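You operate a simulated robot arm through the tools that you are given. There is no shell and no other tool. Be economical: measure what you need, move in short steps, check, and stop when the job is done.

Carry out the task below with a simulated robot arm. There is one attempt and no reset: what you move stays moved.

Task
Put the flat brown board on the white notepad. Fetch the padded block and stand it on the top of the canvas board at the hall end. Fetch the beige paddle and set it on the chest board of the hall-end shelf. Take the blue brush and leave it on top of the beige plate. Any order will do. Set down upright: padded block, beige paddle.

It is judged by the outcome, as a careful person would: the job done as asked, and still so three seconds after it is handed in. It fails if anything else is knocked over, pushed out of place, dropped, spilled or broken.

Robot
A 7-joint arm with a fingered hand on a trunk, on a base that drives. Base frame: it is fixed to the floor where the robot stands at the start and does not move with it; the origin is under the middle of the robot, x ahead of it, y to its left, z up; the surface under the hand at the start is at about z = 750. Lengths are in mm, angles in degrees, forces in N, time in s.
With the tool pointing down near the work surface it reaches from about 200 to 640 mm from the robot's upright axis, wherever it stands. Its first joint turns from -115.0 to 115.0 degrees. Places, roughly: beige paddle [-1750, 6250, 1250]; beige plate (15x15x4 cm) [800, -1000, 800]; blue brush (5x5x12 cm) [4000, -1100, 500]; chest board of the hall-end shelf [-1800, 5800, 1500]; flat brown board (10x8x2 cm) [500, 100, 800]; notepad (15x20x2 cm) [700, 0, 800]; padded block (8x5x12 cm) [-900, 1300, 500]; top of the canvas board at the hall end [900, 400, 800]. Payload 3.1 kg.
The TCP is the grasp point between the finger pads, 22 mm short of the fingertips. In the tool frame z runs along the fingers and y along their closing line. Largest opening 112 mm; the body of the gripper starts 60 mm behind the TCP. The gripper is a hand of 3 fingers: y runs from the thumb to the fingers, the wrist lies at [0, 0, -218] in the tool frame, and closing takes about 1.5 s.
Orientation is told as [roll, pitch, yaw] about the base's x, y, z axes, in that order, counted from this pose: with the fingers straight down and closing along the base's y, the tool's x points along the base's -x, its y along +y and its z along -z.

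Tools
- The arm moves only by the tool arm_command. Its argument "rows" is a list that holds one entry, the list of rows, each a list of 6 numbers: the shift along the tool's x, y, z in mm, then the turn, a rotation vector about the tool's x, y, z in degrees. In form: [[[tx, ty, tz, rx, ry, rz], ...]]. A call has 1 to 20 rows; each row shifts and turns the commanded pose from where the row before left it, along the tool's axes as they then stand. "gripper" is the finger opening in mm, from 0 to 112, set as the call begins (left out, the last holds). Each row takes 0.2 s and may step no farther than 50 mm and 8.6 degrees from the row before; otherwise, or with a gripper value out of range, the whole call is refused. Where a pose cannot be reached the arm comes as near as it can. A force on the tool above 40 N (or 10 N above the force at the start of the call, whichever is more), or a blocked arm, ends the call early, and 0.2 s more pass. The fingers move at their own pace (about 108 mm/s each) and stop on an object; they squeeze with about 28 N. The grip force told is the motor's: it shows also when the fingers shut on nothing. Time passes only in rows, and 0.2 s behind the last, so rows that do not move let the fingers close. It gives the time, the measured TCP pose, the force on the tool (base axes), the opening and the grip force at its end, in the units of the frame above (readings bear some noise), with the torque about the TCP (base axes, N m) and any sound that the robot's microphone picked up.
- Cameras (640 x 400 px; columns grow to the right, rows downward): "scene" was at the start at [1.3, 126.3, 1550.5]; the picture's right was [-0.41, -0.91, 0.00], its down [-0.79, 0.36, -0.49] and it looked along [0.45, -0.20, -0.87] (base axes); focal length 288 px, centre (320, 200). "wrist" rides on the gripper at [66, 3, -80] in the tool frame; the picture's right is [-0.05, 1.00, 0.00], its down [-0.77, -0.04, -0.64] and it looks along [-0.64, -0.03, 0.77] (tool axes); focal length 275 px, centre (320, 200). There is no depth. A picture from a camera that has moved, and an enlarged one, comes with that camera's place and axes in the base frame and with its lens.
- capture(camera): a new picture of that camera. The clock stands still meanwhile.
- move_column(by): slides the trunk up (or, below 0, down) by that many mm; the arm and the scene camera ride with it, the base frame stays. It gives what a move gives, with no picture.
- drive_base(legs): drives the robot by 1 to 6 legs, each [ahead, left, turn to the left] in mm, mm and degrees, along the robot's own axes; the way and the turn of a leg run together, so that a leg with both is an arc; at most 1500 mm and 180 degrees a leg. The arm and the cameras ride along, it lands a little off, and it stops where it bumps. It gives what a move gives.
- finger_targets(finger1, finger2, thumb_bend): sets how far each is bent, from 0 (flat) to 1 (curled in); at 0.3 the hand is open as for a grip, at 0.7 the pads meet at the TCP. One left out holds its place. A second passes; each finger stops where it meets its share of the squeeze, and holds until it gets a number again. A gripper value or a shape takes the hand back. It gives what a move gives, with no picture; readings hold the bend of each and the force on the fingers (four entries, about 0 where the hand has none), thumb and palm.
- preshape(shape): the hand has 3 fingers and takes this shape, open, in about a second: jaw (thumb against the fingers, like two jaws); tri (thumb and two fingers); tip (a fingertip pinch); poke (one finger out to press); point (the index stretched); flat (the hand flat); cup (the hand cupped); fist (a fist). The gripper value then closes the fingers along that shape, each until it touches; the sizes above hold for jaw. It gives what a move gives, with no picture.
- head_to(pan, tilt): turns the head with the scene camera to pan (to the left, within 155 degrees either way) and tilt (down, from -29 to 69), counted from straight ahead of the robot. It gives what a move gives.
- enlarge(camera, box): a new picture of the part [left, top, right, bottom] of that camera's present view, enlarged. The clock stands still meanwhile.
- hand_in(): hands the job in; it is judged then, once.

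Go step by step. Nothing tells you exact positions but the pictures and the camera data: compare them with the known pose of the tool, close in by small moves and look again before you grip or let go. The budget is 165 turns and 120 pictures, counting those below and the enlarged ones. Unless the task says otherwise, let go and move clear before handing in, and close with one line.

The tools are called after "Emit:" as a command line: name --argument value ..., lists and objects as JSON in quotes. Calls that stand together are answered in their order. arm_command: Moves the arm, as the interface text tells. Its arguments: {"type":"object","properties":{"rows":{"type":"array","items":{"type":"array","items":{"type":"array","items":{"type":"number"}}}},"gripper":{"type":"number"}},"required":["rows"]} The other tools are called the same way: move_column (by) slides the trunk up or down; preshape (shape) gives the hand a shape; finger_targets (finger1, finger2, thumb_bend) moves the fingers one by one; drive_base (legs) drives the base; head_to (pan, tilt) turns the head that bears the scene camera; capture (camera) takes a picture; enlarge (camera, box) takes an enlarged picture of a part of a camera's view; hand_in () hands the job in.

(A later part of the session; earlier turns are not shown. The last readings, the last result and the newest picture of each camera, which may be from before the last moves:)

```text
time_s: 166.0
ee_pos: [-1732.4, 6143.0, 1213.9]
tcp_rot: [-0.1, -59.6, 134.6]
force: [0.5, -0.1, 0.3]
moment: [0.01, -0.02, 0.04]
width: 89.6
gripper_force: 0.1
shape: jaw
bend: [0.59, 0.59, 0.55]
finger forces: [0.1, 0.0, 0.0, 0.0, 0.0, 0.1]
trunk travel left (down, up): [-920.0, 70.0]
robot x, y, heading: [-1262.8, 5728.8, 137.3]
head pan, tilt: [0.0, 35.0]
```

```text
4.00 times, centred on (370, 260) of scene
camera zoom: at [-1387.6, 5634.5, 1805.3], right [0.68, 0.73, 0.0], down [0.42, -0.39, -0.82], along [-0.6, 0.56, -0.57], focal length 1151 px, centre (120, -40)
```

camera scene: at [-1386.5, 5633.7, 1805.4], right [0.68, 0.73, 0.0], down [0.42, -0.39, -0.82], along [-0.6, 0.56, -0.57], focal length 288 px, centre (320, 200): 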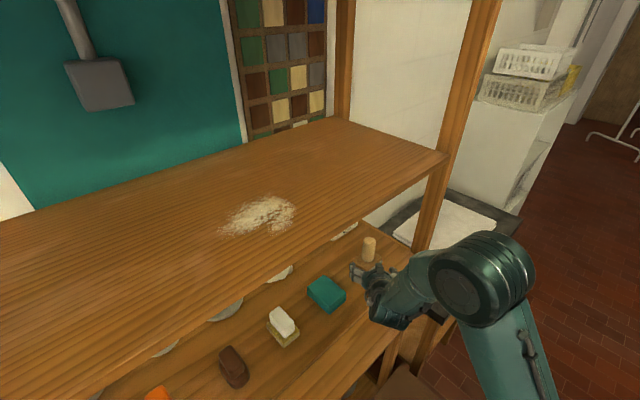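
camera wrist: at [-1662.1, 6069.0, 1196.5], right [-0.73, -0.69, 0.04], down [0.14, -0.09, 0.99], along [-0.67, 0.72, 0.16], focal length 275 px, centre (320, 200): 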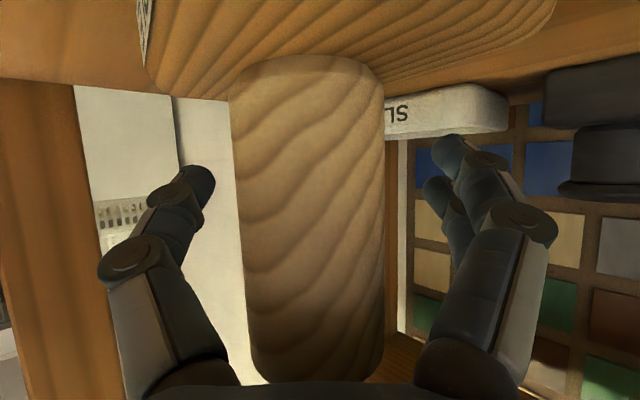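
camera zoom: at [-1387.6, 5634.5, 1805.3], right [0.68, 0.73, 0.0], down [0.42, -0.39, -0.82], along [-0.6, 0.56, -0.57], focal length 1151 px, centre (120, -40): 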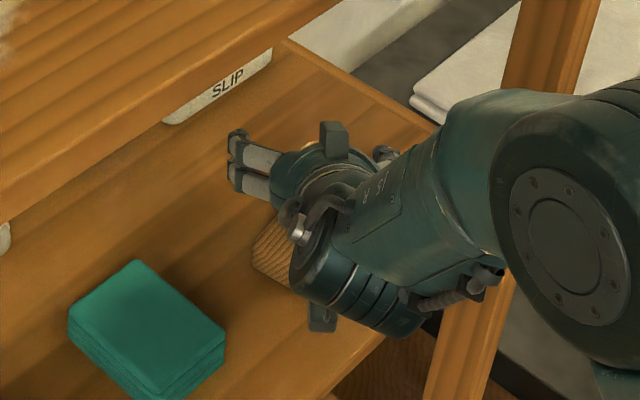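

The paddle still stands, now near [-1707,6118]. The tilted grip pulls the round handle in, so I want the hand level, camera side up. I'll withdraw and try rolling the hand 180° in free space.

Emit:
arm_command --rows '[[[21, 0, -36, 0, 0, 0], [21, 0, -36, 0, 0, 0], [21, 0, -36, 0, 0, 0], [21, 0, -36, 0, 0, 0], [21, 0, -36, 0, 0, 0], [0, 0, 0, 0, 0, 0]]]'

Emit:
capture --camera "wrist"

Emit:
enlarge --camera "scene" --box '[310, 200, 430, 300]'

```text
time_s: 167.4
ee_pos: [-1587.0, 5998.6, 1211.5]
tcp_rot: [0.0, -59.4, 134.8]
force: [-0.3, 0.0, -0.1]
moment: [-0.04, 0.04, -0.02]
width: 90.1
gripper_force: 0.1
shape: jaw
bend: [0.59, 0.59, 0.55]
finger forces: [0.0, 0.0, 0.0, 0.0, 0.0, 0.0]
trunk travel left (down, up): [-920.0, 70.0]
robot x, y, heading: [-1261.1, 5729.1, 137.3]
head pan, tilt: [0.0, 35.0]
```

```text
51 pictures are left
camera wrist: at [-1517.7, 5923.5, 1195.8], right [-0.73, -0.69, 0.04], down [0.13, -0.09, 0.99], along [-0.67, 0.72, 0.15], focal length 275 px, centre (320, 200)
```

wrist: 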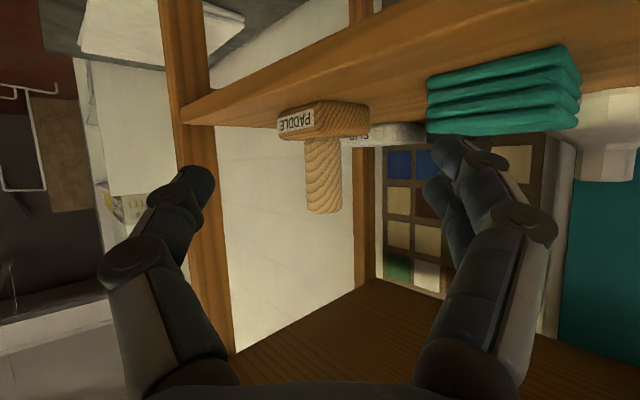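

```text
4.00 times, centred on (370, 250) of scene
camera zoom: at [-1389.2, 5635.5, 1805.2], right [0.68, 0.73, 0.0], down [0.42, -0.39, -0.82], along [-0.6, 0.56, -0.57], focal length 1151 px, centre (120, 0)
```

zoom: 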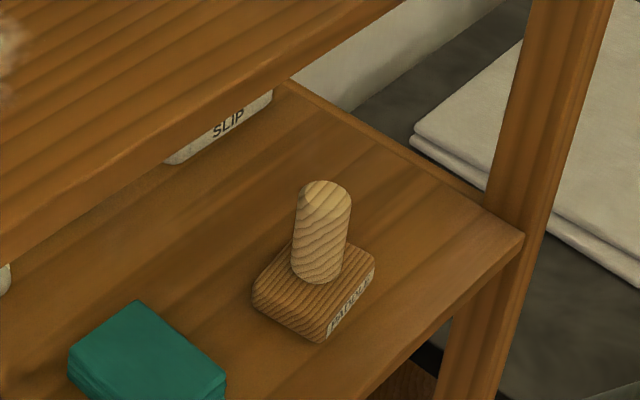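

The paddle is upright at about [-1710,6126], handle mid z≈1212. I'll try rolling the hand about its own axis.

Emit:
arm_command --rows '[[[0, 0, 0, 0, 0, 8.5], [0, 0, 0, 0, 0, 8.5], [0, 0, 0, 0, 0, 8.5], [0, 0, 0, 0, 0, 8.5], [0, 0, 0, 0, 0, 8.5], [0, 0, 0, 0, 0, 8.5], [0, 0, 0, 0, 0, 8.5], [0, 0, 0, 0, 0, 8.5], [0, 0, 0, 0, 0, 8.5], [0, 0, 0, 0, 0, 8.5], [0, 0, 0, 0, 0, 5], [0, 0, 0, 0, 0, 0]]]'

Emit:
arm_command --rows '[[[0, 0, 0, 0, 0, 8.5], [0, 0, 0, 0, 0, 8.5], [0, 0, 0, 0, 0, 8.5], [0, 0, 0, 0, 0, 8.5], [0, 0, 0, 0, 0, 8.5], [0, 0, 0, 0, 0, 8.5], [0, 0, 0, 0, 0, 8.5], [0, 0, 0, 0, 0, 8.5], [0, 0, 0, 0, 0, 8.5], [0, 0, 0, 0, 0, 8.5], [0, 0, 0, 0, 0, 5], [0, 0, 0, 0, 0, 0]]]'

Emit:
capture --camera "scene"

```text
time_s: 170.0
ee_pos: [-1586.0, 5995.1, 1214.4]
tcp_rot: [59.6, -0.1, 44.5]
force: [-0.5, 0.7, 0.7]
moment: [-0.03, 0.02, 0.02]
width: 89.8
gripper_force: 0.0
shape: jaw
bend: [0.59, 0.59, 0.55]
finger forces: [0.0, 0.0, 0.0, 0.0, 0.0, 0.1]
trunk travel left (down, up): [-920.0, 70.0]
robot x, y, heading: [-1263.7, 5731.1, 137.1]
head pan, tilt: [0.0, 35.0]
```

```text
time_s: 172.2
ee_pos: [-1675.1, 6029.5, 1353.7]
tcp_rot: [13.8, 57.2, -28.8]
force: [1.0, -0.7, -0.8]
moment: [0.13, 0.1, -0.03]
width: 89.9
gripper_force: 0.0
shape: jaw
bend: [0.59, 0.59, 0.55]
finger forces: [0.1, 0.1, 0.1, 0.0, 0.0, 0.0]
out of reach, approached as far as the arm can: row 2, 3, 4, 5, 6, 7, 8, 9, 10
trunk travel left (down, up): [-920.0, 70.0]
robot x, y, heading: [-1263.5, 5729.2, 137.1]
head pan, tilt: [0.0, 35.0]
stopped in row 10: the force on the tool passed its limit at 52 N (the readings are from after the stop); the commanded pose is now the measured one
```

```text
49 pictures are left
camera scene: at [-1387.7, 5633.1, 1805.2], right [0.68, 0.73, 0.0], down [0.42, -0.39, -0.82], along [-0.6, 0.56, -0.57], focal length 288 px, centre (320, 200)
```

scene: 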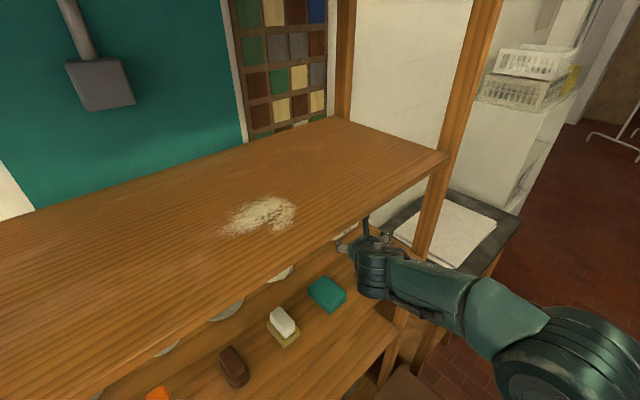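

The full roll is past the wrist's limit and the hand drifted up under the chest board and bumped it; nothing looks displaced. I'll back the hand out gently.

Emit:
arm_command --rows '[[[-27, -4, -6.5, 0, 0, 0], [-21, -3, -34, 0, 0, 0], [-21, -3, -34, 0, 0, 0], [0, 0, 0, 0, 0, 0]]]'

Emit:
capture --camera "scene"

```text
time_s: 172.8
ee_pos: [-1661.5, 6024.5, 1351.2]
tcp_rot: [13.9, 55.6, -29.2]
force: [-22.7, 14.3, -35.6]
moment: [-0.89, -2.51, -0.53]
width: 89.9
gripper_force: 0.0
shape: jaw
bend: [0.59, 0.59, 0.55]
finger forces: [0.0, 0.0, 0.0, 0.0, 0.0, 0.0]
out of reach, approached as far as the arm can: row 1, 2
trunk travel left (down, up): [-920.0, 70.0]
robot x, y, heading: [-1265.0, 5724.7, 137.1]
head pan, tilt: [0.0, 35.0]
stopped in row 2: the force on the tool passed its limit at 52 N (the readings are from after the stop); the commanded pose is now the measured one
```

```text
48 pictures are left
camera scene: at [-1390.4, 5637.3, 1805.2], right [0.68, 0.73, 0.0], down [0.42, -0.39, -0.82], along [-0.6, 0.56, -0.58], focal length 288 px, centre (320, 200)
```

scene: 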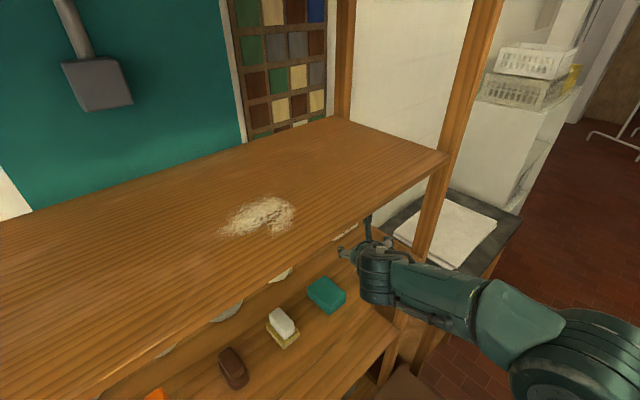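

The hand's top is catching the chest board's front underside. I'll lower the trunk 60 mm to free it, then back the base off.

Emit:
move_column --by -60

Emit:
drive_base --legs '[[-180, 0, 0]]'

Emit:
capture --camera "scene"

```text
time_s: 173.8
ee_pos: [-1660.0, 6021.4, 1296.2]
tcp_rot: [13.8, 56.1, -29.2]
force: [0.0, -0.5, -0.6]
moment: [0.03, 0.01, -0.03]
width: 89.7
gripper_force: 0.0
shape: jaw
bend: [0.59, 0.59, 0.55]
finger forces: [0.0, 0.1, 0.0, 0.1, 0.0, 0.0]
trunk travel left (down, up): [-860.0, 130.0]
robot x, y, heading: [-1262.3, 5726.1, 137.2]
head pan, tilt: [0.0, 35.0]
```

```text
time_s: 175.3
ee_pos: [-1529.0, 5899.3, 1296.4]
tcp_rot: [13.7, 56.1, -29.2]
force: [0.0, 0.6, -0.6]
moment: [-0.02, -0.01, 0.01]
width: 89.8
gripper_force: 0.0
shape: jaw
bend: [0.59, 0.59, 0.55]
finger forces: [0.0, 0.0, 0.0, 0.0, 0.1, 0.1]
trunk travel left (down, up): [-860.0, 130.0]
robot x, y, heading: [-1135.6, 5607.2, 137.5]
head pan, tilt: [0.0, 35.0]
```

```text
47 pictures are left
camera scene: at [-1255.8, 5512.4, 1745.3], right [0.68, 0.73, 0.0], down [0.42, -0.39, -0.82], along [-0.6, 0.56, -0.57], focal length 288 px, centre (320, 200)
```

scene: 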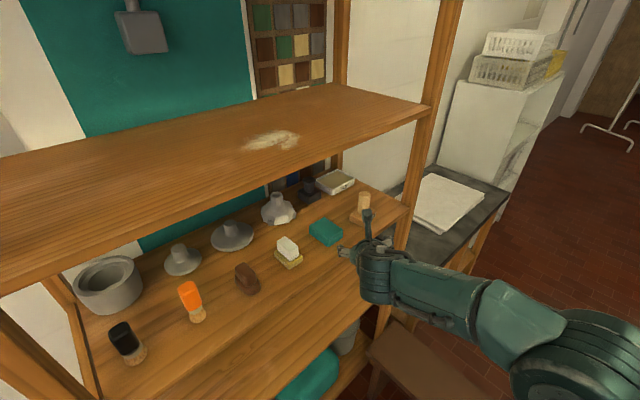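

Freed without harm. I'll unroll the hand to its previous orientation.

Emit:
arm_command --rows '[[[0, 0, 0, 0, 0, -8.5], [0, 0, 0, 0, 0, -8.5], [0, 0, 0, 0, 0, -8.5], [0, 0, 0, 0, 0, -8.5], [0, 0, 0, 0, 0, -8.5], [0, 0, 0, 0, 0, -8.5], [0, 0, 0, 0, 0, -8.5], [0, 0, 0, 0, 0, -8.5], [0, 0, 0, 0, 0, -8.5], [0, 0, 0, 0, 0, -8.5], [0, 0, 0, 0, 0, -8.5], [0, 0, 0, 0, 0, -8.5], [0, 0, 0, 0, 0, -8.5], [0, 0, 0, 0, 0, -8.5], [0, 0, 0, 0, 0, -8.5], [0, 0, 0, 0, 0, -8.5], [0, 0, 0, 0, 0, -8.5], [0, 0, 0, 0, 0, -8.5], [0, 0, 0, 0, 0, -8.5], [0, 0, 0, 0, 0, 0]]]'

```text
time_s: 179.5
ee_pos: [-1529.9, 5898.6, 1297.1]
tcp_rot: [14.0, -56.0, 117.6]
force: [0.6, -0.4, 0.1]
moment: [0.01, 0.06, 0.02]
width: 89.8
gripper_force: 0.0
shape: jaw
bend: [0.59, 0.59, 0.55]
finger forces: [0.0, 0.0, 0.0, 0.0, 0.0, 0.0]
trunk travel left (down, up): [-860.0, 130.0]
robot x, y, heading: [-1132.2, 5605.9, 137.2]
head pan, tilt: [0.0, 35.0]
```

Back to a normal posture. The lesson is to have the fingertips meet at the handle's axis, so I'll level the roll, lower, and drive in with the base (150 ahead, 44 right).

Emit:
arm_command --rows '[[[0, 0, 0, 0, 0, -4.7], [0, 0, 0, 0, 0, -4.6], [0, 0, 0, 0, 0, 0]]]'

Emit:
move_column --by -77

Emit:
drive_base --legs '[[150, -44, 0]]'

Emit:
capture --camera "wrist"

Emit:
capture --camera "scene"

```text
time_s: 180.3
ee_pos: [-1529.6, 5898.4, 1295.7]
tcp_rot: [0.0, -57.2, 134.2]
force: [-0.8, 0.0, 0.5]
moment: [0.04, 0.04, -0.04]
width: 89.7
gripper_force: 0.1
shape: jaw
bend: [0.59, 0.59, 0.55]
finger forces: [0.0, 0.0, 0.0, 0.0, 0.1, 0.1]
trunk travel left (down, up): [-860.0, 130.0]
robot x, y, heading: [-1133.9, 5606.9, 137.4]
head pan, tilt: [0.0, 35.0]
```

```text
time_s: 181.4
ee_pos: [-1529.0, 5898.2, 1219.2]
tcp_rot: [0.0, -57.2, 134.2]
force: [0.5, -0.7, -0.2]
moment: [0.0, -0.02, 0.02]
width: 89.9
gripper_force: 0.0
shape: jaw
bend: [0.59, 0.59, 0.55]
finger forces: [0.0, 0.0, 0.1, 0.0, 0.0, 0.1]
trunk travel left (down, up): [-783.0, 207.0]
robot x, y, heading: [-1131.0, 5606.8, 137.4]
head pan, tilt: [0.0, 35.0]
```

```text
time_s: 182.8
ee_pos: [-1607.8, 6032.2, 1219.1]
tcp_rot: [0.1, -57.2, 134.1]
force: [0.1, 0.7, 0.8]
moment: [-0.03, 0.04, 0.01]
width: 89.9
gripper_force: 0.1
shape: jaw
bend: [0.59, 0.59, 0.55]
finger forces: [0.1, 0.1, 0.0, 0.0, 0.0, 0.0]
trunk travel left (down, up): [-783.0, 207.0]
robot x, y, heading: [-1211.2, 5739.5, 137.1]
head pan, tilt: [0.0, 35.0]
```

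```text
46 pictures are left
camera wrist: at [-1538.3, 5957.8, 1207.5], right [-0.73, -0.68, 0.04], down [0.11, -0.06, 0.99], along [-0.67, 0.73, 0.12], focal length 275 px, centre (320, 200)
```

wrist: 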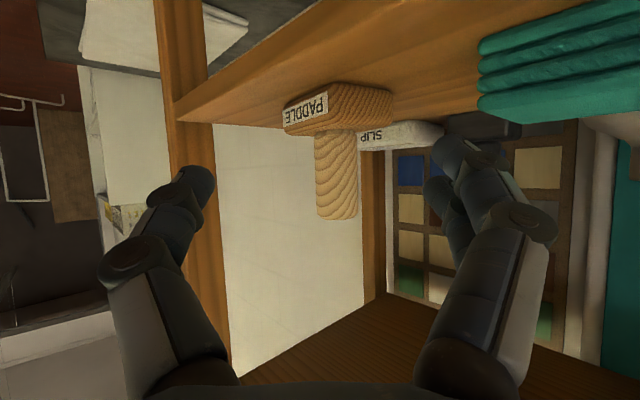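

```text
45 pictures are left
camera scene: at [-1335.7, 5645.9, 1668.3], right [0.68, 0.73, 0.0], down [0.42, -0.39, -0.82], along [-0.6, 0.56, -0.57], focal length 288 px, centre (320, 200)
```

scene: 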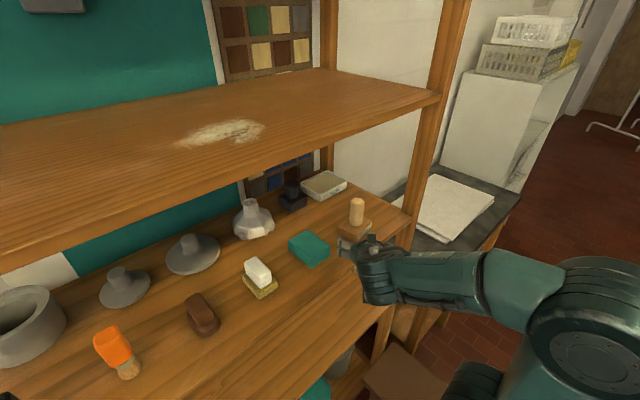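

Aligned. I'll move forward 130 mm so the fingertips end on the handle's axis.

Emit:
arm_command --rows '[[[-17.6, 4.5, 27.3, 0, 0, 0], [-17.6, 4.5, 27.3, 0, 0, 0], [-17.6, 0, 27.3, 0, 0, 0], [-17.6, 0, 27.3, 0, 0, 0], [0, 0, 0, 0, 0, 0]]]'

Emit:
capture --camera "wrist"

```text
time_s: 184.0
ee_pos: [-1705.9, 6119.0, 1219.6]
tcp_rot: [0.1, -57.2, 134.1]
force: [0.3, 0.2, 0.8]
moment: [-0.02, 0.0, 0.02]
width: 89.9
gripper_force: 0.0
shape: jaw
bend: [0.59, 0.59, 0.55]
finger forces: [0.1, 0.1, 0.0, 0.1, 0.1, 0.0]
trunk travel left (down, up): [-783.0, 207.0]
robot x, y, heading: [-1212.4, 5739.1, 137.2]
head pan, tilt: [0.0, 35.0]
```

```text
44 pictures are left
camera wrist: at [-1636.2, 6043.7, 1206.8], right [-0.73, -0.68, 0.04], down [0.11, -0.06, 0.99], along [-0.67, 0.73, 0.12], focal length 275 px, centre (320, 200)
```

wrist: 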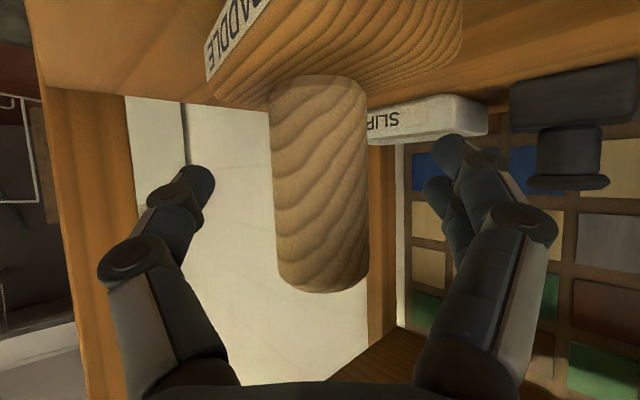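

The handle axis sits right at the TCP, as in the failed try. I'll back off 13 mm so the tips close on its widest plane, then close.

Emit:
arm_command --rows '[[[7, 0, -11, 0, 0, 0], [0, 0, 0, 0, 0, 0]]]'

Emit:
arm_command --rows '[[[0, 0, 0, 0, 0, 0]]]' --gripper 45

Emit:
arm_command --rows '[[[0, 0, 0, 0, 0, 0], [0, 0, 0, 0, 0, 0]]]'

Emit:
capture --camera "wrist"

```text
time_s: 184.6
ee_pos: [-1697.4, 6110.1, 1217.8]
tcp_rot: [0.1, -57.2, 134.1]
force: [-0.3, 0.2, 0.7]
moment: [0.0, 0.01, 0.01]
width: 90.1
gripper_force: 0.0
shape: jaw
bend: [0.59, 0.59, 0.55]
finger forces: [0.1, 0.0, 0.1, 0.0, 0.1, 0.0]
trunk travel left (down, up): [-783.0, 207.0]
robot x, y, heading: [-1213.6, 5740.5, 137.1]
head pan, tilt: [0.0, 35.0]
```

```text
time_s: 185.0
ee_pos: [-1696.3, 6110.2, 1218.1]
tcp_rot: [0.1, -57.2, 134.2]
force: [0.2, 0.6, -0.1]
moment: [0.02, 0.0, 0.01]
width: 45.8
gripper_force: 0.1
shape: jaw
bend: [0.73, 0.73, 0.7]
finger forces: [0.0, 0.0, 0.0, 0.0, 0.0, 0.1]
trunk travel left (down, up): [-783.0, 207.0]
robot x, y, heading: [-1214.3, 5738.0, 136.9]
head pan, tilt: [0.0, 35.0]
```

```text
time_s: 185.6
ee_pos: [-1696.7, 6109.9, 1217.2]
tcp_rot: [0.1, -57.2, 134.1]
force: [0.1, 0.5, -0.3]
moment: [0.01, 0.02, -0.01]
width: 45.4
gripper_force: 0.1
shape: jaw
bend: [0.73, 0.73, 0.7]
finger forces: [0.0, 0.0, 0.0, 0.0, 0.0, 0.0]
trunk travel left (down, up): [-783.0, 207.0]
robot x, y, heading: [-1209.7, 5735.4, 137.1]
head pan, tilt: [0.0, 35.0]
```

```text
43 pictures are left
camera wrist: at [-1627.0, 6034.5, 1206.5], right [-0.73, -0.68, 0.04], down [0.11, -0.06, 0.99], along [-0.67, 0.73, 0.12], focal length 275 px, centre (320, 200)
```

wrist: 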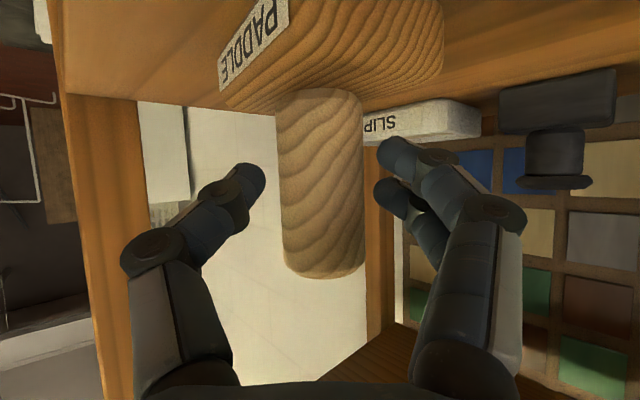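

The tips are beside the handle, just short of its axis. I'll nudge 6 mm forward and close fully.

Emit:
arm_command --rows '[[[-3.2, 0, 5, 0, 0, 0], [0, 0, 0, 0, 0, 0]]]'

Emit:
arm_command --rows '[[[0, 0, 0, 0, 0, 0], [0, 0, 0, 0, 0, 0], [0, 0, 0, 0, 0, 0]]]' --gripper 15

Emit:
capture --camera "wrist"

```text
time_s: 186.2
ee_pos: [-1700.9, 6113.3, 1218.3]
tcp_rot: [0.2, -57.2, 134.0]
force: [-0.3, -0.7, 0.3]
moment: [-0.02, 0.0, 0.0]
width: 45.7
gripper_force: 0.1
shape: jaw
bend: [0.73, 0.73, 0.7]
finger forces: [0.1, 0.0, 0.1, 0.0, 0.0, 0.0]
trunk travel left (down, up): [-783.0, 207.0]
robot x, y, heading: [-1214.6, 5735.6, 137.4]
head pan, tilt: [0.0, 35.0]
```

```text
time_s: 187.0
ee_pos: [-1700.1, 6113.6, 1218.3]
tcp_rot: [0.1, -57.1, 134.0]
force: [0.4, 0.6, -0.4]
moment: [-0.01, -0.06, 0.02]
width: 27.3
gripper_force: 28.2
shape: jaw
bend: [0.73, 0.73, 0.7]
finger forces: [13.3, 12.4, 0.1, 0.0, 25.2, 0.0]
trunk travel left (down, up): [-783.0, 207.0]
robot x, y, heading: [-1212.7, 5741.9, 136.8]
head pan, tilt: [0.0, 35.0]
```

```text
42 pictures are left
camera wrist: at [-1630.9, 6039.0, 1207.0], right [-0.73, -0.68, 0.04], down [0.11, -0.06, 0.99], along [-0.67, 0.73, 0.12], focal length 275 px, centre (320, 200)
```

wrist: 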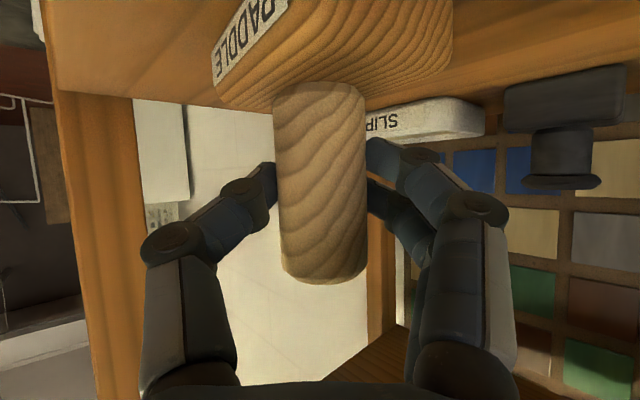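

Solid contact (25 N). I'll lift 12 mm and check.

Emit:
arm_command --rows '[[[0, 0, 0, 0, 0, 0], [-5, 0, -3.3, 0, 0, 0], [-5, 0, -3.3, 0, 0, 0], [0, 0, 0, 0, 0, 0]]]' --gripper 0

Emit:
capture --camera "wrist"

```text
time_s: 188.0
ee_pos: [-1700.2, 6116.7, 1230.3]
tcp_rot: [0.1, -57.1, 134.1]
force: [0.1, 0.1, -4.1]
moment: [-0.01, -0.05, -0.02]
width: 27.2
gripper_force: 27.8
shape: jaw
bend: [0.73, 0.73, 0.7]
finger forces: [12.9, 12.0, 0.1, 0.0, 25.0, 0.0]
trunk travel left (down, up): [-783.0, 207.0]
robot x, y, heading: [-1211.6, 5737.1, 137.2]
head pan, tilt: [0.0, 35.0]
```

```text
41 pictures are left
camera wrist: at [-1631.1, 6040.7, 1218.6], right [-0.73, -0.68, 0.04], down [0.11, -0.06, 0.99], along [-0.67, 0.73, 0.11], focal length 275 px, centre (320, 200)
```

wrist: 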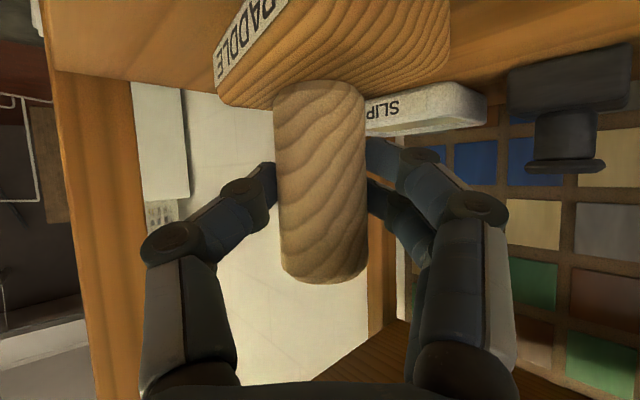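

The paddle is lifted cleanly. I'll raise it a bit more, back out 260 mm, and raise the trunk.

Emit:
arm_command --rows '[[[-12, 0, -8, 0, 0, 0], [-12, 0, -8, 0, 0, 0], [0, 0, 0, 0, 0, 0]]]'

Emit:
drive_base --legs '[[-260, 0, 0]]'

Emit:
move_column --by 205

Emit:
arm_command --rows '[[[-33, 0, -21, 0, 0, 0], [-33, 0, -21, 0, 0, 0], [-33, 0, -21, 0, 0, 0], [-33, 0, -21, 0, 0, 0], [0, 0, 0, 0, 0, 0]]]'

Emit:
capture --camera "wrist"

Emit:
capture --camera "scene"

```text
time_s: 188.8
ee_pos: [-1700.4, 6114.5, 1260.6]
tcp_rot: [0.1, -57.1, 134.1]
force: [-0.5, -0.8, -2.4]
moment: [-0.01, -0.01, 0.03]
width: 27.4
gripper_force: 28.4
shape: jaw
bend: [0.73, 0.73, 0.7]
finger forces: [13.0, 12.0, 0.0, 0.1, 25.1, 0.0]
trunk travel left (down, up): [-783.0, 207.0]
robot x, y, heading: [-1214.9, 5736.1, 137.0]
head pan, tilt: [0.0, 35.0]
```

```text
time_s: 190.7
ee_pos: [-1513.1, 5939.3, 1261.1]
tcp_rot: [0.2, -57.2, 134.0]
force: [0.6, 0.1, -2.9]
moment: [-0.06, -0.03, -0.05]
width: 27.2
gripper_force: 28.8
shape: jaw
bend: [0.73, 0.73, 0.7]
finger forces: [13.0, 12.1, 0.0, 0.0, 24.9, 0.1]
trunk travel left (down, up): [-783.0, 207.0]
robot x, y, heading: [-1023.0, 5560.0, 137.0]
head pan, tilt: [0.0, 35.0]
```

```text
time_s: 192.9
ee_pos: [-1512.4, 5941.0, 1464.7]
tcp_rot: [0.1, -57.1, 133.9]
force: [-0.8, -0.2, -2.8]
moment: [-0.03, -0.03, 0.0]
width: 27.2
gripper_force: 27.9
shape: jaw
bend: [0.73, 0.73, 0.7]
finger forces: [13.0, 11.9, 0.0, 0.0, 24.9, 0.0]
trunk travel left (down, up): [-988.0, 2.0]
robot x, y, heading: [-1023.9, 5563.5, 137.1]
head pan, tilt: [0.0, 35.0]
```

```text
time_s: 194.1
ee_pos: [-1515.9, 5939.0, 1620.8]
tcp_rot: [0.1, -57.1, 134.2]
force: [-0.4, 0.1, -2.7]
moment: [0.01, 0.0, 0.01]
width: 27.2
gripper_force: 28.2
shape: jaw
bend: [0.73, 0.73, 0.7]
finger forces: [12.9, 12.1, 0.0, 0.0, 25.1, 0.0]
trunk travel left (down, up): [-988.0, 2.0]
robot x, y, heading: [-1025.2, 5562.2, 137.1]
head pan, tilt: [0.0, 35.0]
```

```text
40 pictures are left
camera wrist: at [-1446.6, 5864.0, 1609.9], right [-0.73, -0.68, 0.04], down [0.11, -0.06, 0.99], along [-0.67, 0.73, 0.11], focal length 275 px, centre (320, 200)
```

wrist: 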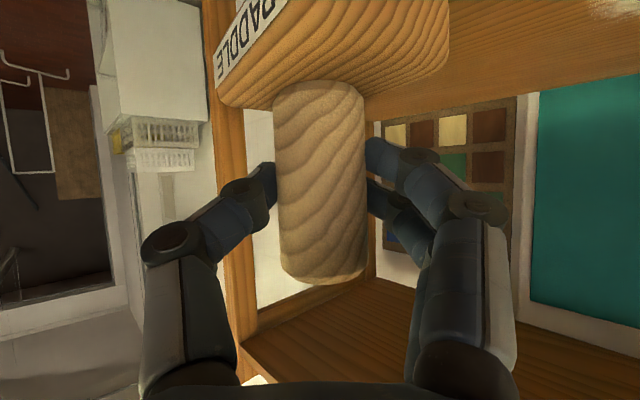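

```text
39 pictures are left
camera scene: at [-1148.7, 5471.9, 1873.3], right [0.68, 0.73, 0.0], down [0.42, -0.39, -0.82], along [-0.6, 0.56, -0.57], focal length 288 px, centre (320, 200)
```

scene: 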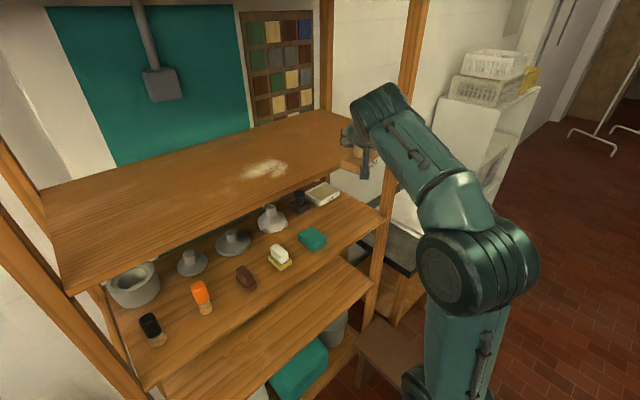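

I'll drive back in 270 mm over the chest board.

Emit:
drive_base --legs '[[265, 10, 0]]'

Emit:
capture --camera "scene"

Emit:
capture --camera "wrist"

```text
time_s: 195.9
ee_pos: [-1713.9, 6110.8, 1622.5]
tcp_rot: [0.0, -57.1, 134.1]
force: [0.2, -1.3, -3.8]
moment: [0.0, -0.03, 0.01]
width: 26.9
gripper_force: 27.9
shape: jaw
bend: [0.73, 0.73, 0.7]
finger forces: [13.0, 12.1, 0.1, 0.0, 25.0, 0.0]
trunk travel left (down, up): [-988.0, 2.0]
robot x, y, heading: [-1228.1, 5735.4, 137.0]
head pan, tilt: [0.0, 35.0]
```

```text
38 pictures are left
camera scene: at [-1347.2, 5642.6, 1873.3], right [0.68, 0.73, 0.0], down [0.42, -0.39, -0.82], along [-0.6, 0.56, -0.57], focal length 288 px, centre (320, 200)
```

scene: 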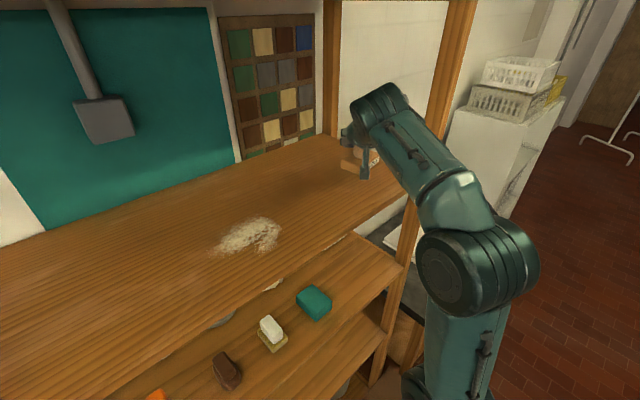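

```text
37 pictures are left
camera wrist: at [-1645.2, 6035.2, 1610.3], right [-0.73, -0.68, 0.04], down [0.11, -0.06, 0.99], along [-0.67, 0.73, 0.12], focal length 275 px, centre (320, 200)
```

wrist: 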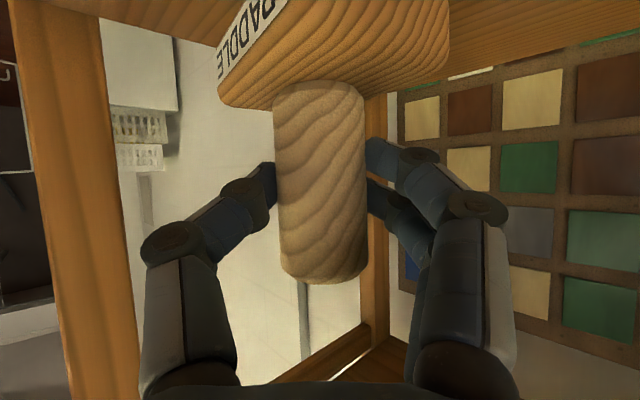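

The paddle is over the chest board, about 50 mm inside its edge. I'll lower toward contact near TCP z≈1571.

Emit:
arm_command --rows '[[[12.6, 0, 8.1, 0, 0, 0], [12.6, 0, 8.1, 0, 0, 0], [6.7, 0, 4.3, 0, 0, 0], [0, 0, 0, 0, 0, 0]]]'

Emit:
enlarge --camera "scene" --box '[300, 90, 440, 210]'

```text
time_s: 196.9
ee_pos: [-1715.9, 6112.9, 1583.6]
tcp_rot: [0.1, -57.1, 134.1]
force: [-0.3, -1.2, -2.4]
moment: [-0.01, -0.01, -0.02]
width: 26.9
gripper_force: 28.2
shape: jaw
bend: [0.73, 0.73, 0.7]
finger forces: [13.1, 12.2, 0.0, 0.0, 24.9, 0.1]
trunk travel left (down, up): [-988.0, 2.0]
robot x, y, heading: [-1222.2, 5733.1, 137.1]
head pan, tilt: [0.0, 35.0]
```

```text
3.33 times, centred on (370, 150) of scene
camera zoom: at [-1348.2, 5643.6, 1873.3], right [0.68, 0.73, 0.0], down [0.42, -0.39, -0.82], along [-0.6, 0.56, -0.57], focal length 959 px, centre (153, 367)
```

zoom: 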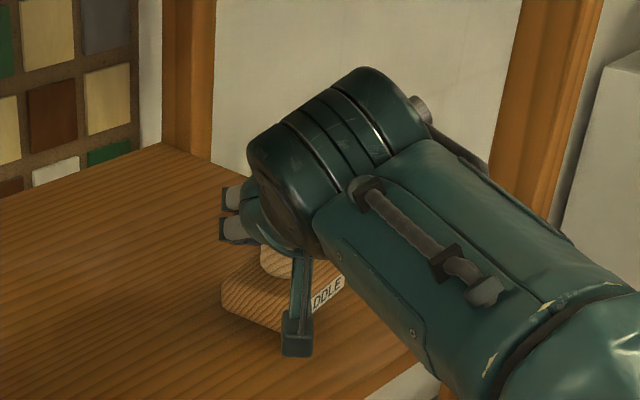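

Emit:
arm_command --rows '[[[2.5, 0, 1.6, 0, 0, 0], [2.5, 0, 1.6, 0, 0, 0], [0, 0, 0, 0, 0, 0]]]'

Emit:
arm_command --rows '[[[1.7, 0, 1.1, 0, 0, 0], [1.7, 0, 1.1, 0, 0, 0], [0, 0, 0, 0, 0, 0]]]'

```text
time_s: 197.8
ee_pos: [-1714.9, 6112.2, 1577.7]
tcp_rot: [0.1, -57.1, 134.0]
force: [0.1, -0.3, -3.0]
moment: [-0.05, -0.02, -0.02]
width: 26.8
gripper_force: 28.0
shape: jaw
bend: [0.73, 0.73, 0.7]
finger forces: [13.0, 12.2, 0.0, 0.0, 24.9, 0.0]
trunk travel left (down, up): [-988.0, 2.0]
robot x, y, heading: [-1221.4, 5736.3, 137.2]
head pan, tilt: [0.0, 35.0]
```

```text
time_s: 198.6
ee_pos: [-1714.0, 6112.4, 1572.2]
tcp_rot: [0.1, -57.1, 134.0]
force: [0.1, -0.1, -3.6]
moment: [0.02, 0.0, -0.01]
width: 27.2
gripper_force: 28.0
shape: jaw
bend: [0.73, 0.73, 0.7]
finger forces: [13.0, 12.0, 0.0, 0.0, 24.9, 0.1]
trunk travel left (down, up): [-988.0, 2.0]
robot x, y, heading: [-1225.7, 5736.6, 137.1]
head pan, tilt: [0.0, 35.0]
```

Emit:
arm_command --rows '[[[1.7, 0, 1.1, 0, 0, 0], [1.7, 0, 1.1, 0, 0, 0], [0, 0, 0, 0, 0, 0]]]'

Emit:
enlarge --camera "scene" --box '[330, 140, 410, 210]'

```text
time_s: 199.3
ee_pos: [-1715.4, 6112.0, 1570.6]
tcp_rot: [0.1, -57.2, 134.0]
force: [0.5, -0.2, -0.9]
moment: [0.01, -0.05, 0.0]
width: 27.1
gripper_force: 28.4
shape: jaw
bend: [0.73, 0.73, 0.7]
finger forces: [13.3, 12.6, 0.0, 0.0, 25.2, 0.0]
trunk travel left (down, up): [-988.0, 2.0]
robot x, y, heading: [-1226.8, 5736.5, 137.0]
head pan, tilt: [0.0, 35.0]
```

```text
5.71 times, centred on (370, 175) of scene
camera zoom: at [-1348.6, 5643.9, 1873.3], right [0.68, 0.73, 0.0], down [0.42, -0.39, -0.82], along [-0.6, 0.56, -0.57], focal length 1644 px, centre (34, 343)
```

zoom: 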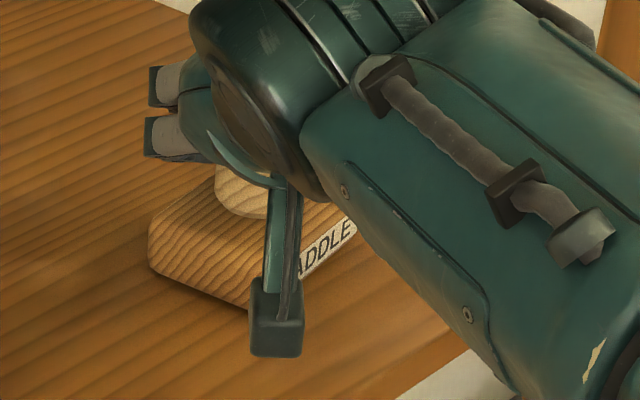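

Contact is beginning. I'll press one more millimetre, then open.

Emit:
arm_command --rows '[[[0.9, 0, 0.5, 0, 0, 0], [0, 0, 0, 0, 0, 0]]]'

Emit:
arm_command --rows '[[[0, 0, 0, 0, 0, 0], [0, 0, 0, 0, 0, 0], [0, 0, 0, 0, 0, 0], [0, 0, 0, 0, 0, 0]]]' --gripper 90

Emit:
capture --camera "wrist"

```text
time_s: 199.9
ee_pos: [-1714.6, 6112.7, 1568.6]
tcp_rot: [0.0, -57.2, 134.0]
force: [-1.6, 1.4, 2.6]
moment: [-0.06, -0.02, 0.01]
width: 27.2
gripper_force: 28.0
shape: jaw
bend: [0.73, 0.73, 0.7]
finger forces: [13.7, 13.1, 0.0, 0.1, 25.6, 0.0]
trunk travel left (down, up): [-988.0, 2.0]
robot x, y, heading: [-1224.9, 5735.7, 136.9]
head pan, tilt: [0.0, 35.0]
```

```text
time_s: 200.9
ee_pos: [-1716.6, 6111.0, 1569.3]
tcp_rot: [0.1, -57.2, 134.0]
force: [0.4, -0.1, -0.7]
moment: [-0.02, 0.02, 0.02]
width: 89.8
gripper_force: 0.2
shape: jaw
bend: [0.59, 0.59, 0.55]
finger forces: [0.1, 0.1, 0.0, 0.0, 0.0, 0.1]
trunk travel left (down, up): [-988.0, 2.0]
robot x, y, heading: [-1223.1, 5735.1, 136.8]
head pan, tilt: [0.0, 35.0]
```

```text
34 pictures are left
camera wrist: at [-1645.8, 6036.2, 1556.5], right [-0.73, -0.68, 0.04], down [0.11, -0.06, 0.99], along [-0.67, 0.73, 0.12], focal length 275 px, centre (320, 200)
```

wrist: 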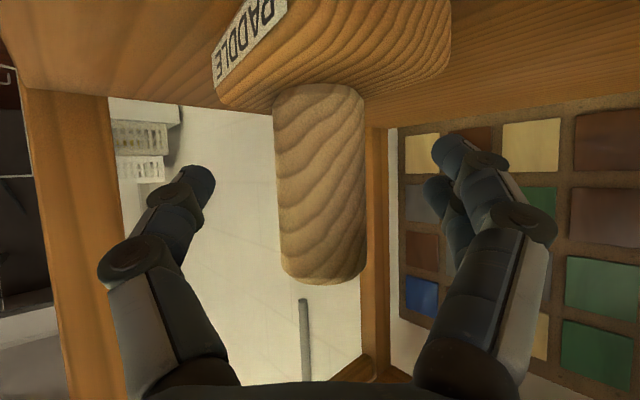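

The paddle stands free. I'll back off, lower the trunk and arm, and verify.

Emit:
drive_base --legs '[[-330, 0, 0]]'

Emit:
capture --camera "scene"

```text
time_s: 203.1
ee_pos: [-1476.6, 5883.8, 1568.8]
tcp_rot: [0.1, -57.1, 134.6]
force: [0.1, 1.4, -0.5]
moment: [0.02, 0.0, 0.0]
width: 89.7
gripper_force: 0.2
shape: jaw
bend: [0.59, 0.59, 0.55]
finger forces: [0.0, 0.1, 0.1, 0.1, 0.0, 0.0]
trunk travel left (down, up): [-988.0, 2.0]
robot x, y, heading: [-982.3, 5509.6, 137.4]
head pan, tilt: [0.0, 35.0]
```

```text
33 pictures are left
camera scene: at [-1105.2, 5418.5, 1873.3], right [0.68, 0.74, 0.0], down [0.42, -0.39, -0.82], along [-0.6, 0.55, -0.57], focal length 288 px, centre (320, 200)
```

scene: 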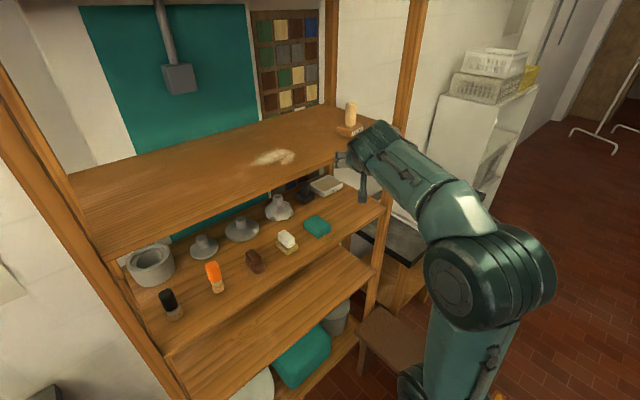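

The paddle stands on the chest board. Now for the brush: I'll fold the arm back to a compact pose and start back around the trestle table.

Emit:
move_column --by -288

Emit:
arm_command --rows '[[[0, 0, 0, 0, 8.2, 0], [0, 0, 0, 0, 8.2, 0], [0, 0, 0, 0, 8.2, 0], [0, 0, 0, 0, 8.2, 0], [0, 0, 0, 0, 8.2, 0], [0, 0, 0, 0, 8.2, 0], [0, 0, 0, 0, 8, 0], [45, 0, 30, 0, 0, 0], [45, 0, 40, 0, 0, 0], [45, 0, 40, 0, 0, 0], [45, 0, 40, 0, 0, 0], [40, 0, 40, 0, 0, 0], [0, 0, 40, 0, 0, 0], [0, 0, 0, 0, 0, 0]]]'

Emit:
drive_base --legs '[[0, 0, -137.4], [0, -660, 0], [1250, 0, 0], [860, 0, 0]]'

```text
time_s: 206.0
ee_pos: [-1475.6, 5882.0, 1280.4]
tcp_rot: [0.0, -57.1, 134.7]
force: [-0.8, 0.1, -0.6]
moment: [0.0, 0.01, -0.04]
width: 89.9
gripper_force: 0.0
shape: jaw
bend: [0.59, 0.59, 0.55]
finger forces: [0.0, 0.0, 0.0, 0.1, 0.1, 0.0]
trunk travel left (down, up): [-700.0, 290.0]
robot x, y, heading: [-982.0, 5509.0, 137.7]
head pan, tilt: [0.0, 35.0]
```

```text
refused: row 8 steps farther than a row can; nothing moved
```

```text
time_s: 225.6
ee_pos: [1758.2, 4954.1, 1278.8]
tcp_rot: [0.0, -57.2, -1.4]
force: [0.0, 0.5, -0.4]
moment: [-0.01, 0.0, -0.05]
width: 89.8
gripper_force: 0.0
shape: jaw
bend: [0.59, 0.59, 0.55]
finger forces: [0.0, 0.0, 0.0, 0.0, 0.1, 0.1]
trunk travel left (down, up): [-700.0, 290.0]
robot x, y, heading: [1144.8, 4878.2, 1.4]
head pan, tilt: [0.0, 35.0]
```

That drive went fine with the arm still extended. I'll fold the arm now with smaller steps.

Emit:
arm_command --rows '[[[0, 0, 0, 0, 8.2, 0], [0, 0, 0, 0, 8.2, 0], [0, 0, 0, 0, 8.2, 0], [0, 0, 0, 0, 8.2, 0], [0, 0, 0, 0, 8.2, 0], [0, 0, 0, 0, 8.2, 0], [0, 0, 0, 0, 8, 0], [35, 0, 33, 0, 0, 0], [35, 0, 33, 0, 0, 0], [35, 0, 33, 0, 0, 0], [35, 0, 33, 0, 0, 0], [35, 0, 33, 0, 0, 0], [35, 0, 33, 0, 0, 0], [0, 0, 40, 0, 0, 0], [0, 0, 0, 0, 0, 0]]]'

Emit:
drive_base --legs '[[0, -1500, -1.4], [0, -1500, 0], [0, -350, 0], [1000, 0, 0], [900, 0, 0]]'

Emit:
head_to --pan -50 --tilt 20

Emit:
capture --camera "scene"

```text
time_s: 228.8
ee_pos: [1481.6, 4957.5, 970.6]
tcp_rot: [0.2, -3.6, -1.4]
force: [-0.7, 0.4, -0.9]
moment: [0.01, 0.01, 0.05]
width: 89.9
gripper_force: 0.0
shape: jaw
bend: [0.59, 0.59, 0.55]
finger forces: [0.0, 0.1, 0.0, 0.0, 0.0, 0.1]
out of reach, approached as far as the arm can: row 4, 5, 6, 7
trunk travel left (down, up): [-700.0, 290.0]
robot x, y, heading: [1140.9, 4879.3, 1.6]
head pan, tilt: [0.0, 35.0]
```

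```text
time_s: 254.3
ee_pos: [3462.1, 1687.2, 970.8]
tcp_rot: [0.1, -3.6, 0.7]
force: [0.1, 0.5, 0.1]
moment: [0.02, -0.01, -0.01]
width: 90.0
gripper_force: 0.2
shape: jaw
bend: [0.59, 0.59, 0.55]
finger forces: [0.1, 0.0, 0.1, 0.1, 0.1, 0.1]
trunk travel left (down, up): [-700.0, 290.0]
robot x, y, heading: [3126.0, 1594.1, 3.6]
head pan, tilt: [0.0, 35.0]
```

```text
time_s: 255.5
ee_pos: [3463.2, 1687.7, 970.6]
tcp_rot: [0.1, -3.7, 0.7]
force: [-0.1, 0.6, -0.4]
moment: [-0.04, -0.01, -0.04]
width: 89.9
gripper_force: 0.0
shape: jaw
bend: [0.59, 0.59, 0.55]
finger forces: [0.0, 0.0, 0.0, 0.1, 0.1, 0.0]
trunk travel left (down, up): [-700.0, 290.0]
robot x, y, heading: [3130.1, 1597.9, 3.7]
head pan, tilt: [-50.0, 20.0]
```

```text
32 pictures are left
camera scene: at [3122.6, 1678.8, 1609.1], right [-0.72, -0.69, 0.0], down [-0.24, 0.25, -0.94], along [0.65, -0.68, -0.34], focal length 288 px, centre (320, 200)
```

scene: 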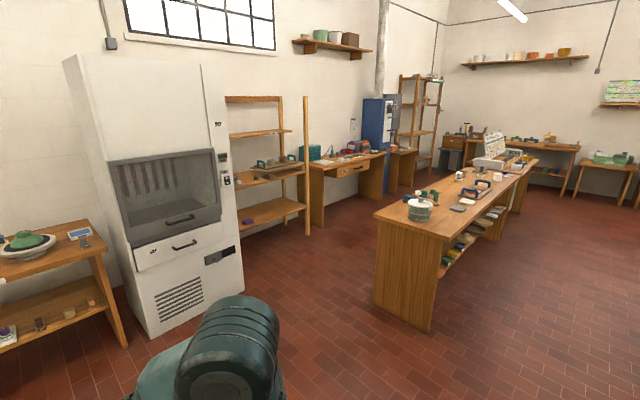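

The bench with the lower shelf runs along y, from about x=3690, starting at y≈-40. I'll strafe to y≈-1000 in front of its open side.

Emit:
drive_base --legs '[[-130, -1300, -3.6], [0, -1250, 0]]'

Emit:
head_to --pan 0 --tilt 30

Emit:
capture --camera "scene"

```text
time_s: 267.9
ee_pos: [3396.1, -856.1, 968.9]
tcp_rot: [0.1, -3.7, -2.3]
force: [0.1, -0.6, -0.2]
moment: [-0.03, -0.02, 0.0]
width: 90.0
gripper_force: 0.0
shape: jaw
bend: [0.59, 0.59, 0.55]
finger forces: [0.0, 0.0, 0.0, 0.0, 0.0, 0.0]
trunk travel left (down, up): [-700.0, 290.0]
robot x, y, heading: [3055.1, -929.8, 0.9]
head pan, tilt: [-50.0, 20.0]
```

```text
time_s: 269.1
ee_pos: [3396.6, -857.2, 970.7]
tcp_rot: [0.1, -3.6, -2.3]
force: [0.6, -0.4, -0.8]
moment: [-0.02, -0.03, -0.02]
width: 89.7
gripper_force: 0.0
shape: jaw
bend: [0.59, 0.59, 0.55]
finger forces: [0.0, 0.0, 0.1, 0.1, 0.0, 0.0]
trunk travel left (down, up): [-700.0, 290.0]
robot x, y, heading: [3055.7, -931.8, 1.0]
head pan, tilt: [0.0, 30.0]
```

```text
31 pictures are left
camera scene: at [3084.8, -776.8, 1593.1], right [0.01, -1.0, 0.0], down [-0.5, -0.01, -0.87], along [0.87, 0.01, -0.5], focal length 288 px, centre (320, 200)
```

scene: 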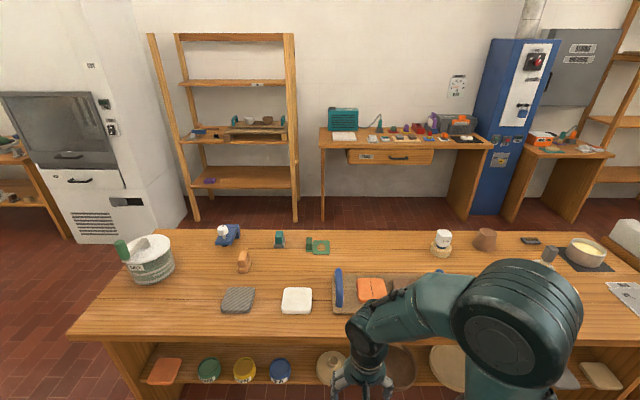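

I need a lower viewpoint to see the shelf. I'll lower the trunk 450 mm and look.

Emit:
move_column --by -450

Emit:
capture --camera "scene"

Emit:
capture --camera "wrist"

```text
refused: -450 is not a number from -400 to 400
```

```text
30 pictures are left
camera scene: at [3084.8, -776.8, 1593.1], right [0.01, -1.0, 0.0], down [-0.5, -0.01, -0.87], along [0.87, 0.01, -0.5], focal length 288 px, centre (320, 200)
```

scene: 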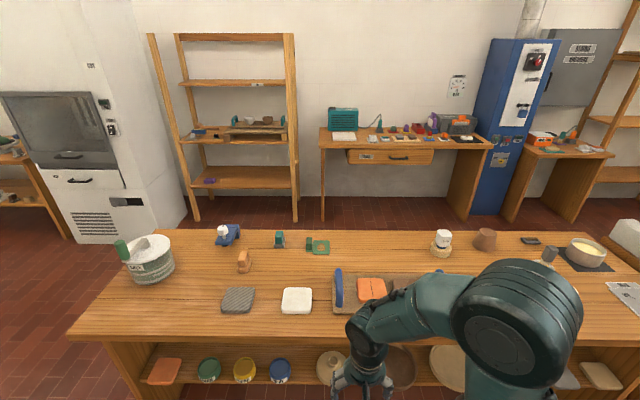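

```text
29 pictures are left
camera wrist: at [3324.2, -849.5, 1047.1], right [0.08, 1.0, 0.01], down [0.73, -0.06, 0.68], along [0.68, -0.05, -0.73], focal length 275 px, centre (320, 200)
```

wrist: 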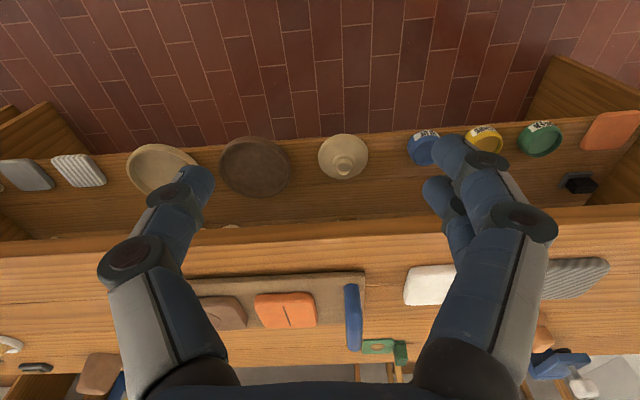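

Emit:
move_column --by -400

Emit:
head_to --pan -10 --tilt 38

Emit:
capture --camera "scene"

```text
time_s: 272.9
ee_pos: [3395.8, -856.5, 571.0]
tcp_rot: [0.2, -3.6, -2.2]
force: [0.6, 0.2, 0.5]
moment: [0.04, 0.02, -0.02]
width: 89.8
gripper_force: 0.1
shape: jaw
bend: [0.59, 0.59, 0.55]
finger forces: [0.1, 0.0, 0.1, 0.0, 0.1, 0.1]
trunk travel left (down, up): [-300.0, 690.0]
robot x, y, heading: [3051.9, -931.2, 0.8]
head pan, tilt: [0.0, 30.0]
```

```text
time_s: 273.6
ee_pos: [3394.4, -856.6, 570.8]
tcp_rot: [0.1, -3.6, -2.2]
force: [-0.5, -0.2, 0.0]
moment: [-0.01, 0.01, 0.01]
width: 89.8
gripper_force: 0.1
shape: jaw
bend: [0.59, 0.59, 0.55]
finger forces: [0.0, 0.0, 0.1, 0.0, 0.0, 0.1]
trunk travel left (down, up): [-300.0, 690.0]
robot x, y, heading: [3053.8, -931.7, 0.8]
head pan, tilt: [-10.0, 38.0]
```

```text
28 pictures are left
camera scene: at [3079.6, -791.8, 1180.8], right [-0.16, -0.99, 0.0], down [-0.61, 0.1, -0.79], along [0.78, -0.13, -0.62], focal length 288 px, centre (320, 200)
```

scene: 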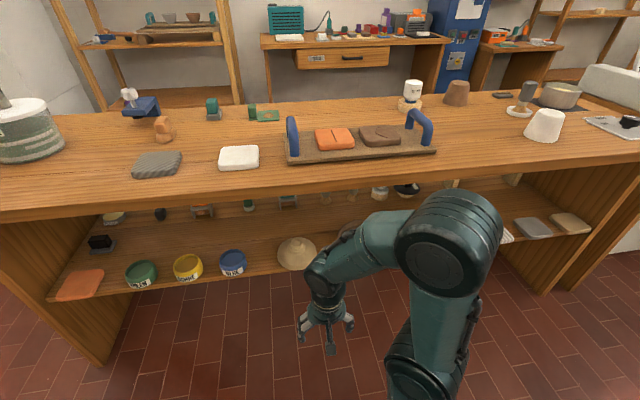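

Emit:
enlarge --camera "scene" --box '[180, 160, 440, 260]'

```text
2.46 times, centred on (310, 210) of scene
camera zoom: at [3079.6, -791.8, 1180.8], right [-0.16, -0.99, 0.0], down [-0.61, 0.1, -0.79], along [0.78, -0.13, -0.62], focal length 708 px, centre (345, 175)
```

zoom: 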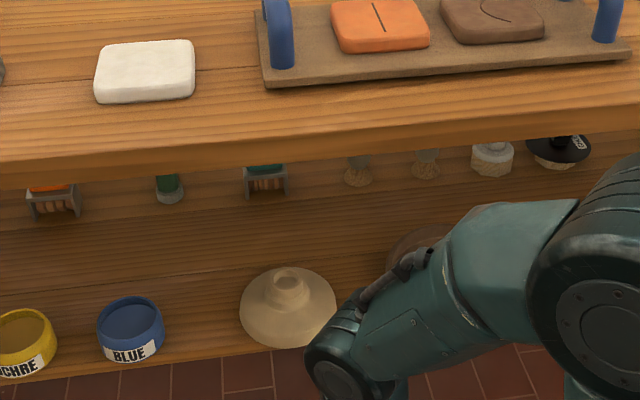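

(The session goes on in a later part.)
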